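You operate a simulated robot arm through the tools that you are given. There is no shell and no other tool. Be economical: measure what you need, move in short steps, check, and stop when the job is done.

You are at the controls of a simulated robot arm. One attempt, no reset.

TASK
Put the sieve on the wall top by the chutes away on the lower middle bay of the screen rack.
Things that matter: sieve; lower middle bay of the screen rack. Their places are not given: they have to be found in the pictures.

The check looks at the end state, three seconds after you hand in, the way a careful person would. Anything else that was tipped, shoved, dropped, spilled or broken makes it a failure.

THE ROBOT
A 6-joint arm with a two-finger parallel gripper, fixed in place. Base frame: the origin is at the foot of the arm, x ahead of it, y to its left, z up; the work surface is at about z = 700. Units: mm, rad, N and s.
With the tool pointing down near the work surface it reaches from about 240 to 660 mm from the base axis. Its first joint turns from -1.152 to 1.152 rad. Payload 2.9 kg.
The tool frame sits at the grasp point between the pads (the TCP): z along the fingers, y along the line on which they close. The tips reach 30 mm beyond it. The gripper opens to 110 mm. The fingers are 20 mm wide and 10 mm thick; the gripper's body (48 by 112 mm) begins 55 mm behind the TCP.
Orientation is that of the tool frame in the base frame, as a unit quaternion [x, y, z, w]. With the fingers straight down and closing along the base's y, the tool's x points along the base's -x, its y along +y and its z along -z.

THE INTERFACE
- The arm moves only by the tool move_arm. Its argument "rows" is a list of rows, each an object (a shift or turn left out is 0, a gripper value left out holds the last) with "fingers": the gripper command, from -1 (shut) to 1 (fully open), values between in proportion; "dp": the shift along the base's x, y, z in mm, a list of three; "spin": the turn about the base's z in rad. In form: [{"fingers": fingers, "dp": [tx, ty, tz], "spin": spin}, ...]. A call has 1 to 10 rows; each row is the pose to reach, as a shift and turn from the pose commanded when the call began. Rows are played at 5 a second. More than 50 mm and 0.15 rad between two rows, or a gripper value outside its range, and nothing of the call is played. A pose out of reach is approached as far as the arm can. The call stops where the force on the tool passes 40 N (or 10 N more than at its start, if that is more) or the arm is blocked; 0.2 s more then pass. The fingers move at their own pace (about 108 mm/s each) and stop on an object; they squeeze with about 38 N. The grip force told is the motor's: it shows also when the fingers shut on nothing. Time passes only in rows, and 0.2 s behind the last, so rows that repeat a pose let the fingers close. It gives the time, the measured TCP pose, the force on the tool (base axes), the opening and the grip force at its end, in the units of the frame above (readings bear some noise).
- Cameras (640 x 400 px; columns grow to the right, rows downward): "scene" is fixed at [81.6, 447.2, 1367.4]; the picture's right is [-0.67, -0.75, 0.00], its down [-0.53, 0.48, -0.70] and it looks along [0.52, -0.47, -0.71] (base axes); focal length 349 px, centre (320, 200). "wrist" rides on the gripper at [-36, 0, -57] in the tool frame; the picture's right is [0.00, -1.00, 0.00], its down [0.97, 0.00, -0.24] and it looks along [0.24, 0.00, 0.97] (tool axes); focal length 218 px, centre (320, 200).
- capture(camera): a new picture of that camera. No time passes.
- measure_at(camera, pixels): for up to 12 pixels [column, row] of the newest picture of that camera ("zoom" is the newest enlarged one), the place [x, y, z] in the base frame of the surface seen there, good to about 3 mm. No time passes.
- zoom(camera, box): a new picture of the part [left, top, right, bottom] of that camera's present view, enlarged. No time passes.
- sign_off(): hands the job in; it is judged then, once.

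Work in short steps. Measure before you move; look again where a grasp or a placing could have gone wrong, and mend it. You have 60 turns and 30 pictures in all, those below and enlarged ones among them. Open the gripper and draw the arm clear of the work before you hand the job in, unless the task says otherwise; then end with one line.

The tools are called after "Call:" as name(argument=value, ...) on one line, values as JSON. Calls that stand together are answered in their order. move_arm: Moves the arm, as the interface text tells. Its arguments: {"type":"object","properties":{"rows":{"type":"array"}},"required":["rows"]} The other tools are called the same way: capture (camera) takes a picture; measure_at (camera, pixels) gives the place of the surface under pixels of a picture; zoom (camera, box) takes an enlarged picture of a part of a camera's view; sign_off () hands the job in.

At the start:

```text
time_s: 0.0
tcp_pos: [430.2, -127.1, 991.1]
ee_rot: [0.0, 1.0, 0.0, 0.0]
ft_force: [0.3, -0.1, -0.5]
finger_gap: 109.9
gripper_force: 0.0
```

scene: 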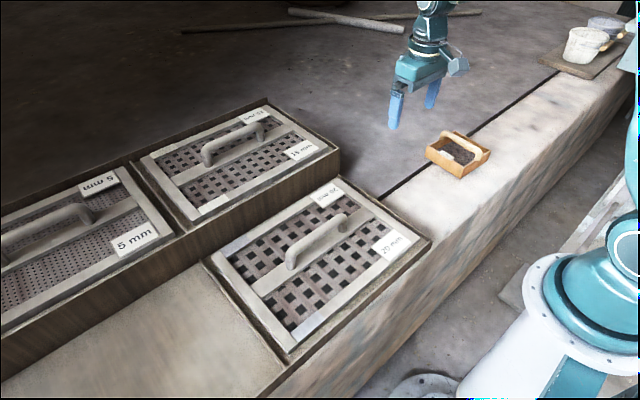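
wrist: 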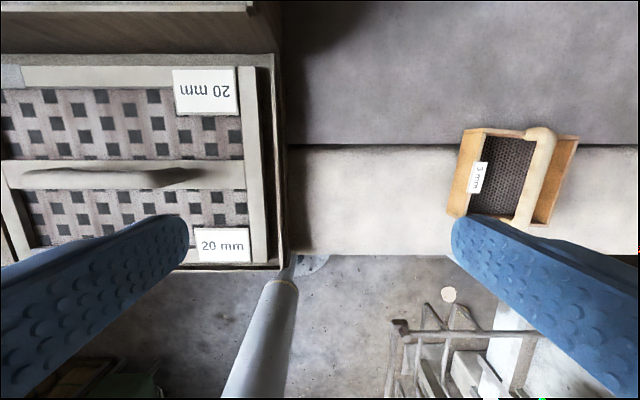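

The scene shows a small wooden sieve near (458,155) on the wall, and a stepped rack of screens at left with an apparently empty bay near (140,340). I zoom on both.

Call:
zoom(camera="scene", box=[400, 110, 520, 200])

Call:
measure_at(camera="scene", pixels=[[140, 340], [215, 285], [210, 262], [280, 385], [30, 385], [320, 240], [300, 300], [60, 310], [205, 240], [430, 240], [340, 178], [500, 120]])

Call:
measure_at(camera="wrist", pixels=[[462, 172], [540, 150], [525, 205], [575, 150], [478, 130], [555, 222], [495, 175], [480, 178], [545, 180], [455, 214], [400, 190], [543, 133]])

```text
4.44 times, centred on (460, 155) of scene
```

zoom: 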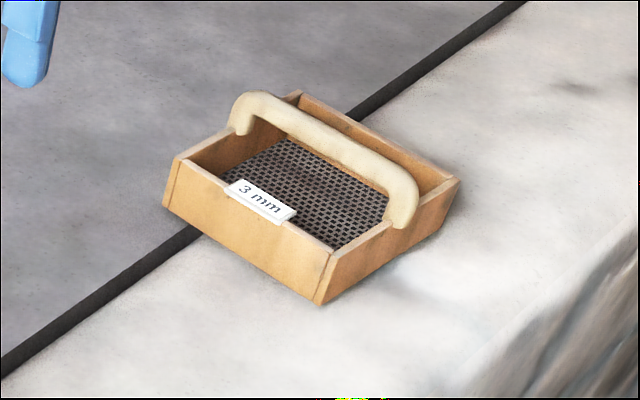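

```text
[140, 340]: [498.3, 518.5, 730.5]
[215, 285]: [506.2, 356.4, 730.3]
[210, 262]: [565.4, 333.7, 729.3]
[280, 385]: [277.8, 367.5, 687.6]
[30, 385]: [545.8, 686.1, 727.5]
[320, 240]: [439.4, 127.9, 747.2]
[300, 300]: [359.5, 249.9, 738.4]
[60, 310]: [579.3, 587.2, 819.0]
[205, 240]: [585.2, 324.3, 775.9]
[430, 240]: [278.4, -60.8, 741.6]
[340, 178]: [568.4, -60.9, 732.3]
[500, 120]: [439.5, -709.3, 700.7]
```

```text
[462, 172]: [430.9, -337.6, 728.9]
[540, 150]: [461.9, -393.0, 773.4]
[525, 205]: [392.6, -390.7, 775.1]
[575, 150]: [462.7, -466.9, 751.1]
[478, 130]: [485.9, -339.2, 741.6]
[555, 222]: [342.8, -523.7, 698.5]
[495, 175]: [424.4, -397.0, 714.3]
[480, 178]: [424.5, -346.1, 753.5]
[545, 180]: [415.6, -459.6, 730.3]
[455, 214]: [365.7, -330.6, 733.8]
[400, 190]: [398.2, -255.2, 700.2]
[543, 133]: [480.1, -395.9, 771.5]
```

The sieve is a 3 mm wooden one with a bar handle along x near y = -393, top z ≈ 774. The rack's empty bay near (498,518,730) goes out of the picture, so I swing left to look with the wrist camera.

Call:
move_arm(rows=[{"fingers": 1, "dp": [0, 45, 0]}, {"fingers": 1, "dp": [0, 90, 0]}, {"fingers": 1, "dp": [0, 135, 0]}, {"fingers": 1, "dp": [0, 180, 0]}, {"fingers": 1, "dp": [0, 225, 0]}, {"fingers": 1, "dp": [0, 270, 0]}, {"fingers": 1, "dp": [0, 315, 0]}, {"fingers": 1, "dp": [-5, 360, 0]}, {"fingers": 1, "dp": [-10, 405, 0]}, {"fingers": 1, "dp": [-15, 450, 0]}])

Call:
capture(camera="wrist")

Call:
capture(camera="scene")

```text
time_s: 2.2
tcp_pos: [416.1, 325.4, 990.3]
ee_rot: [0.001, 1.0, 0.0, -0.001]
ft_force: [0.7, 0.0, 0.0]
finger_gap: 109.8
gripper_force: 0.0
```

```text
26 pictures are left
```

wrist: 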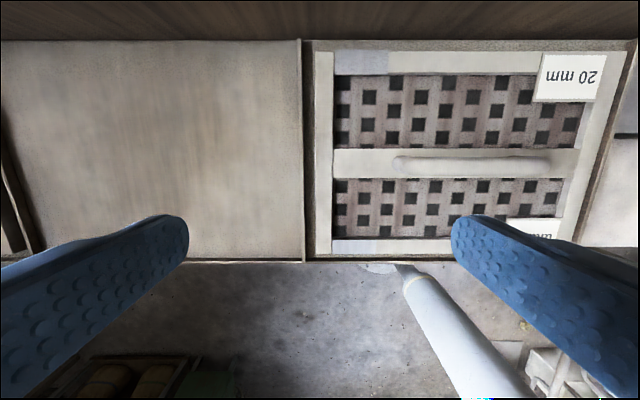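

```text
25 pictures are left
```

scene: 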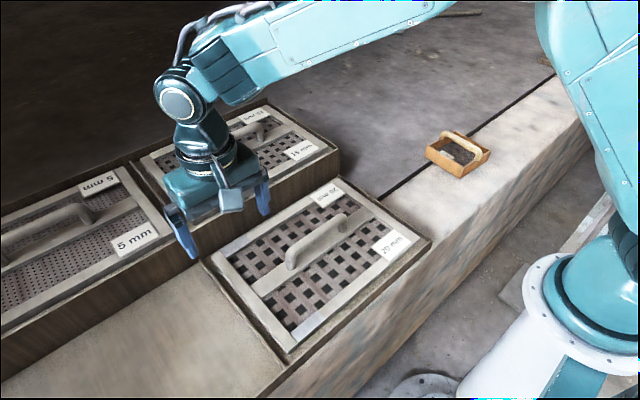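

The empty lower bay lies between the 20 mm screen's bay (divider at column 303) and another divider at about column 20-40. I measure its edges.

Call:
measure_at(camera="wrist", pixels=[[295, 60], [295, 150], [295, 250], [303, 150], [309, 200], [200, 150], [60, 150], [28, 210], [8, 220], [150, 45], [200, 200], [230, 262]])

```text
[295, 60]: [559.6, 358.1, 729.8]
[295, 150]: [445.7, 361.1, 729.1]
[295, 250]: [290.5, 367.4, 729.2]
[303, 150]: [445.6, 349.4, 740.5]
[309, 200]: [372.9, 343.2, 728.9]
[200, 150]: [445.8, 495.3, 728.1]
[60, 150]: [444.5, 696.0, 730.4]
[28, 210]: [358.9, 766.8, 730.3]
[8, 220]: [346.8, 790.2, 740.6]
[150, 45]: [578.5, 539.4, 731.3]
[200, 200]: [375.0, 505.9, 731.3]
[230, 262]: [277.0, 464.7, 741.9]
```

The bay is x 283–580, y 353–770, floor z ≈ 730, lip ≈ 741. Now back to the sieve, to look from above it.

Call:
move_arm(rows=[{"fingers": 1, "dp": [2, -48, 0]}, {"fingers": 1, "dp": [4, -96, 0]}, {"fingers": 1, "dp": [6, -144, 0]}, {"fingers": 1, "dp": [8, -192, 0]}, {"fingers": 1, "dp": [10, -240, 0]}, {"fingers": 1, "dp": [10, -288, 0]}, {"fingers": 1, "dp": [10, -336, 0]}, {"fingers": 1, "dp": [10, -384, 0]}, {"fingers": 1, "dp": [10, -432, 0]}, {"fingers": 1, "dp": [10, -480, 0]}])

Call:
move_arm(rows=[{"fingers": 0.3, "dp": [0, -48, -10]}, {"fingers": 0.3, "dp": [0, -96, -30]}, {"fingers": 0.3, "dp": [0, -144, -50]}, {"fingers": 0.3, "dp": [0, -192, -70]}, {"fingers": 0.3, "dp": [0, -240, -90]}, {"fingers": 0.3, "dp": [0, -240, -90]}])

Call:
capture(camera="wrist")

```text
time_s: 4.4
tcp_pos: [425.7, -156.5, 990.6]
ee_rot: [-0.001, 1.0, -0.001, 0.001]
ft_force: [-0.6, 0.1, 0.5]
finger_gap: 110.3
gripper_force: 0.0
```

```text
refused: row 2 steps farther than a row can; nothing moved
```

```text
24 pictures are left
```

wrist: 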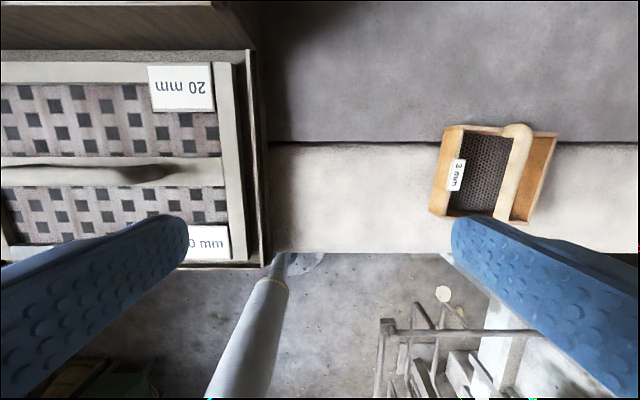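

The step was slightly too long, so nothing moved; I repeat with smaller steps, ending about 130 mm above the handle.

Call:
move_arm(rows=[{"fingers": 0.2, "dp": [0, -40, -15]}, {"fingers": 0.2, "dp": [0, -80, -30]}, {"fingers": 0.2, "dp": [0, -120, -45]}, {"fingers": 0.2, "dp": [0, -160, -60]}, {"fingers": 0.2, "dp": [0, -200, -75]}, {"fingers": 0.2, "dp": [0, -238, -90]}, {"fingers": 0.2, "dp": [0, -238, -90]}])

Call:
capture(camera="wrist")

```text
time_s: 6.0
tcp_pos: [428.8, -398.1, 900.7]
ee_rot: [0.0, 1.0, 0.0, 0.0]
ft_force: [0.0, 0.3, -0.3]
finger_gap: 66.2
gripper_force: 0.1
```

```text
23 pictures are left
```

wrist: 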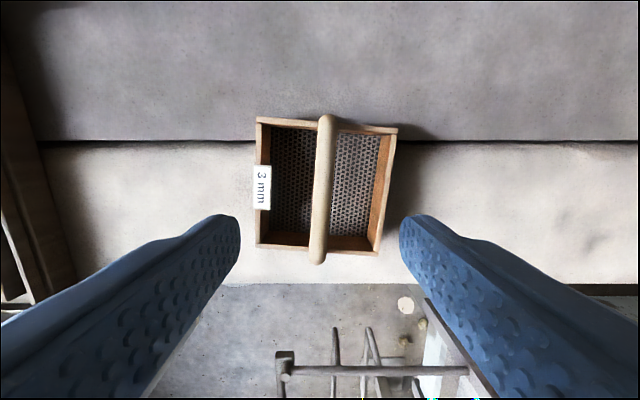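

The handle runs from (327,120) to (317,258), slightly turned. I measure along it and the box rims.

Call:
measure_at(camera="wrist", pixels=[[327, 122], [325, 150], [322, 185], [320, 220], [317, 255], [258, 140], [258, 243], [393, 130], [377, 250], [315, 185], [330, 185], [295, 200]])

```text
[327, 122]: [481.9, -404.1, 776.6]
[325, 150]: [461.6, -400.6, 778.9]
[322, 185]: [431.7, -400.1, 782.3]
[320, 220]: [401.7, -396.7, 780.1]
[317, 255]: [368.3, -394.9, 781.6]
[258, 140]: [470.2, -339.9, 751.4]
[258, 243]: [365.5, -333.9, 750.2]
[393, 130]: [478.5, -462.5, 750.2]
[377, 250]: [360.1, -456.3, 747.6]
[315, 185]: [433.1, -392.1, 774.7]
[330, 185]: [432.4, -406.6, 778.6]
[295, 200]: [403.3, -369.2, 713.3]
```

Handle top z ≈ 780, centre (425,-399), turned about -0.08 rad. I descend straddling it to TCP z ≈ 771 with tips well above the mesh at 713.

Call:
move_arm(rows=[{"fingers": 0.2, "dp": [-4, -1, -30], "spin": -0.08}, {"fingers": 0.2, "dp": [-4, -1, -60], "spin": -0.08}, {"fingers": 0.2, "dp": [-4, -1, -85], "spin": -0.08}, {"fingers": 0.2, "dp": [-4, -1, -105], "spin": -0.08}, {"fingers": 0.2, "dp": [-4, -1, -120], "spin": -0.08}, {"fingers": 0.2, "dp": [-4, -1, -130], "spin": -0.08}, {"fingers": 0.2, "dp": [-4, -1, -130], "spin": -0.08}])

Call:
capture(camera="wrist")

```text
time_s: 7.6
tcp_pos: [422.0, -396.7, 771.3]
ee_rot: [0.041, 0.999, 0.0, 0.0]
ft_force: [-0.6, -0.5, 0.4]
finger_gap: 66.0
gripper_force: 0.0
```

```text
22 pictures are left
```

wrist: 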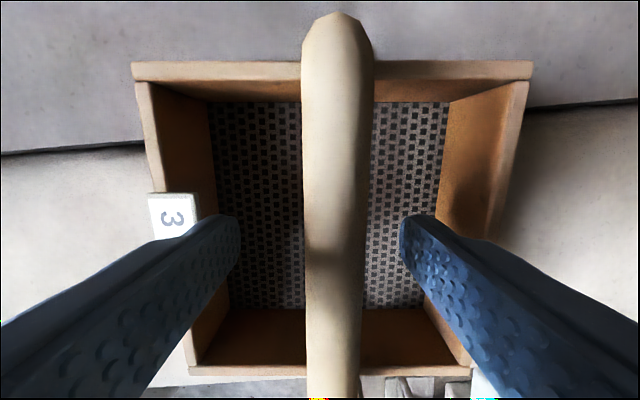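

Fingers straddle the handle, aligned; the handle is ~4 mm to the -y side (column 338 vs 320). I shift and close.

Call:
move_arm(rows=[{"fingers": 0.2, "dp": [0, -4, 0]}, {"fingers": -1, "dp": [0, -4, 0]}, {"fingers": -1, "dp": [0, -4, 0]}, {"fingers": -1, "dp": [0, -4, 0]}, {"fingers": -1, "dp": [0, -4, 0]}])

Call:
move_arm(rows=[{"fingers": -1, "dp": [0, 0, 10]}, {"fingers": -1, "dp": [0, 0, 30]}, {"fingers": -1, "dp": [0, 0, 55]}, {"fingers": -1, "dp": [0, 0, 55]}])

Call:
capture(camera="scene")

```text
time_s: 8.8
tcp_pos: [421.8, -400.7, 771.5]
ee_rot: [0.04, 0.999, 0.0, 0.0]
ft_force: [0.6, 0.0, -1.2]
finger_gap: 16.3
gripper_force: 37.2
```

```text
time_s: 9.8
tcp_pos: [421.5, -399.3, 826.2]
ee_rot: [0.039, 0.999, 0.001, 0.001]
ft_force: [0.1, 0.5, -1.5]
finger_gap: 16.0
gripper_force: 37.7
```

```text
21 pictures are left
```

scene: 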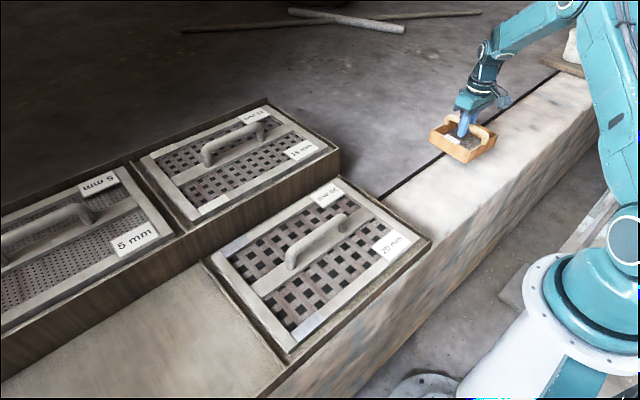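

Grip 37 N at 16 mm gap and the sieve is up. I raise and carry it left over the rack at TCP z ≈ 960, keeping x ~ 400.

Call:
move_arm(rows=[{"fingers": -1, "dp": [0, 0, 40]}, {"fingers": -1, "dp": [0, 0, 80]}, {"fingers": -1, "dp": [0, 10, 120]}, {"fingers": -1, "dp": [0, 40, 134], "spin": 0.02}, {"fingers": -1, "dp": [0, 80, 134], "spin": 0.04}, {"fingers": -1, "dp": [0, 125, 134], "spin": 0.06}, {"fingers": -1, "dp": [0, 170, 134], "spin": 0.08}, {"fingers": -1, "dp": [0, 215, 134], "spin": 0.08}, {"fingers": -1, "dp": [0, 260, 134], "spin": 0.08}, {"fingers": -1, "dp": [0, 300, 134], "spin": 0.08}])

Call:
move_arm(rows=[{"fingers": -1, "dp": [-3, 45, 0]}, {"fingers": -1, "dp": [-6, 90, 0]}, {"fingers": -1, "dp": [-9, 135, 0]}, {"fingers": -1, "dp": [-12, 180, 0]}, {"fingers": -1, "dp": [-15, 225, 0]}, {"fingers": -1, "dp": [-18, 270, 0]}, {"fingers": -1, "dp": [-21, 315, 0]}, {"fingers": -1, "dp": [-24, 360, 0]}, {"fingers": -1, "dp": [-27, 405, 0]}, {"fingers": -1, "dp": [-30, 450, 0]}])

Call:
move_arm(rows=[{"fingers": -1, "dp": [-2, 35, 0]}, {"fingers": -1, "dp": [-4, 70, 0]}, {"fingers": -1, "dp": [-7, 105, 0]}, {"fingers": -1, "dp": [-10, 135, 0]}, {"fingers": -1, "dp": [-10, 135, 0]}])

Call:
capture(camera="wrist")

Call:
capture(camera="scene")

```text
time_s: 12.0
tcp_pos: [420.9, -102.7, 960.3]
ee_rot: [0.001, 1.0, 0.0, 0.0]
ft_force: [-1.0, 0.2, -1.6]
finger_gap: 16.0
gripper_force: 38.2
```

```text
time_s: 14.2
tcp_pos: [389.7, 350.5, 959.7]
ee_rot: [0.0, 1.0, 0.0, 0.001]
ft_force: [0.3, -0.1, -2.3]
finger_gap: 16.0
gripper_force: 37.7
```

```text
time_s: 15.4
tcp_pos: [378.7, 484.3, 959.2]
ee_rot: [0.0, 1.0, 0.0, 0.0]
ft_force: [-0.4, 0.5, -1.7]
finger_gap: 16.0
gripper_force: 38.5
```

```text
20 pictures are left
```

wrist: 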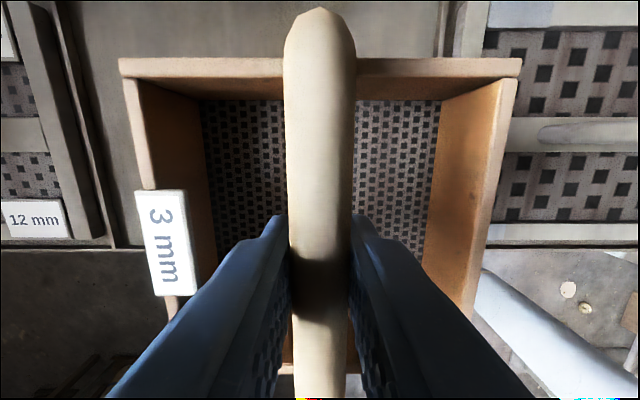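

```text
19 pictures are left
```

scene: 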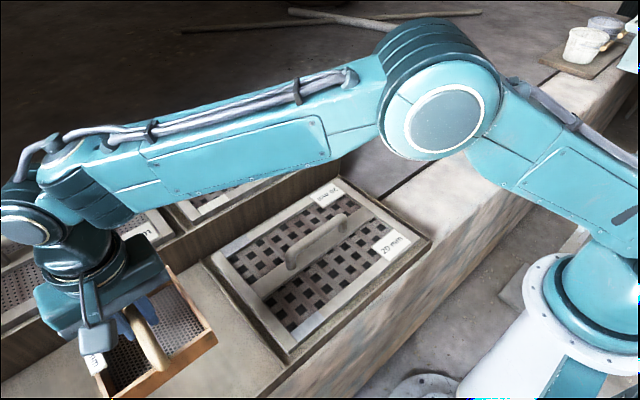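

The 12 mm screen seen at left confirms this is the middle lower bay. I lower: the floor is ~30 mm above where it stood, so contact expected at TCP z ≈ 801.

Call:
move_arm(rows=[{"fingers": -1, "dp": [0, 0, -40]}, {"fingers": -1, "dp": [0, 0, -80]}, {"fingers": -1, "dp": [0, 0, -110]}, {"fingers": -1, "dp": [0, 0, -130]}, {"fingers": -1, "dp": [0, 0, -143]}, {"fingers": -1, "dp": [0, 0, -149]}, {"fingers": -1, "dp": [0, 0, -149]}])

Call:
move_arm(rows=[{"fingers": -1, "dp": [0, 0, -2]}, {"fingers": -1, "dp": [0, 0, -4]}, {"fingers": -1, "dp": [0, 0, -6]}, {"fingers": -1, "dp": [0, 0, -7]}, {"fingers": -1, "dp": [0, 0, -8]}])

Call:
capture(camera="scene")

```text
time_s: 17.0
tcp_pos: [382.0, 484.3, 813.1]
ee_rot: [0.0, 1.0, 0.0, 0.0]
ft_force: [0.1, -0.6, -1.7]
finger_gap: 16.1
gripper_force: 37.4
```

```text
time_s: 18.2
tcp_pos: [381.3, 484.2, 802.8]
ee_rot: [0.0, 1.0, 0.0, 0.0]
ft_force: [0.4, -0.5, -2.3]
finger_gap: 16.3
gripper_force: 37.9
```

```text
18 pictures are left
```

scene: 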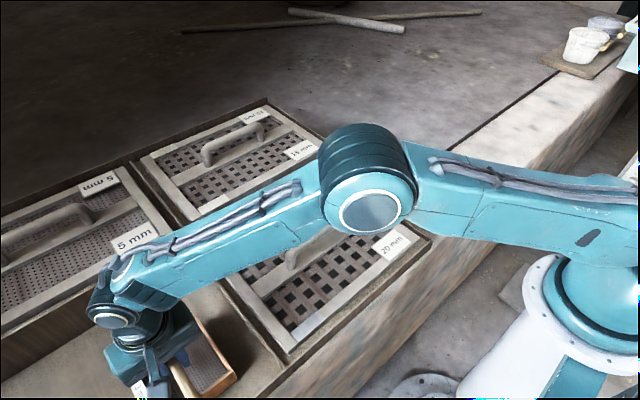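

No contact yet (force still just weight). I go down another few mm in 1 mm steps.

Call:
move_arm(rows=[{"fingers": -1, "dp": [0, 0, -1]}, {"fingers": -1, "dp": [0, 0, -2]}, {"fingers": -1, "dp": [0, 0, -2]}])

```text
time_s: 19.0
tcp_pos: [382.4, 485.3, 801.2]
ee_rot: [0.0, 1.0, 0.0, -0.001]
ft_force: [0.8, 0.1, -1.2]
finger_gap: 16.2
gripper_force: 37.4
```

Force is still about the weight; one more careful millimetre or two.

Call:
move_arm(rows=[{"fingers": -1, "dp": [0, 0, -1]}, {"fingers": -1, "dp": [0, 0, -1]}])

```text
time_s: 19.6
tcp_pos: [381.5, 484.8, 801.2]
ee_rot: [0.0, 1.0, 0.0, 0.0]
ft_force: [-1.2, -1.8, 3.7]
finger_gap: 16.4
gripper_force: 38.1
```

The force turned to +3.7 N: contact. I open modestly (box walls are beside the fingers), wait, then rise straight up.

Call:
move_arm(rows=[{"fingers": -0.3, "dp": [0, 0, 0]}, {"fingers": 0.1, "dp": [0, 0, 0]}, {"fingers": 0.1, "dp": [0, 0, 0]}, {"fingers": 0.1, "dp": [0, 0, 20]}, {"fingers": 0.1, "dp": [0, 0, 55]}, {"fingers": 0.1, "dp": [0, 0, 100]}, {"fingers": 0.1, "dp": [0, 0, 145]}, {"fingers": 0.1, "dp": [0, 0, 160]}])

Call:
move_arm(rows=[{"fingers": 1, "dp": [2, -45, 0]}, {"fingers": 1, "dp": [4, -90, 0]}, {"fingers": 1, "dp": [6, -135, 0]}, {"fingers": 1, "dp": [8, -180, 0]}, {"fingers": 1, "dp": [10, -225, 0]}, {"fingers": 1, "dp": [12, -270, 0]}, {"fingers": 1, "dp": [14, -315, 0]}, {"fingers": 1, "dp": [16, -360, 0]}, {"fingers": 1, "dp": [16, -405, 0]}, {"fingers": 1, "dp": [16, -450, 0]}])

Call:
capture(camera="scene")

```text
time_s: 21.4
tcp_pos: [382.3, 483.8, 960.9]
ee_rot: [0.0, 1.0, 0.0, -0.001]
ft_force: [0.3, 0.5, 0.6]
finger_gap: 60.5
gripper_force: 0.0
```

```text
time_s: 23.6
tcp_pos: [399.5, 34.6, 960.5]
ee_rot: [-0.001, 1.0, 0.0, 0.0]
ft_force: [-0.4, -0.7, 0.0]
finger_gap: 109.9
gripper_force: 0.1
```

```text
17 pictures are left
```

scene: 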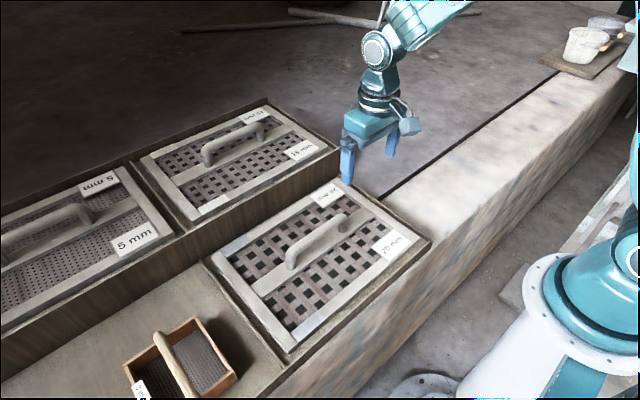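

The sieve sits in the empty bay at around (180,360); I check that it is level by its rims.

Call:
measure_at(camera="scene", pixels=[[198, 320], [235, 374], [126, 366], [205, 365], [250, 350]])

```text
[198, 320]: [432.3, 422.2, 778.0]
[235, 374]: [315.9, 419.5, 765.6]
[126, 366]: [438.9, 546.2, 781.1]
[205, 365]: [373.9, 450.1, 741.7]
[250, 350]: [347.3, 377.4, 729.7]
```

The rims are about 50 mm above the bay floor, as expected for a level sieve. The sieve is inside the bay and the arm is clear, so I hand in.

Call:
sign_off()

```text
The job is handed in.
```

The 3 mm sieve is in the lower middle bay of the screen rack, inside the lips. The rims I could measure show it sitting level. The arm is clear with the gripper open, and the last picture shows nothing else disturbed.
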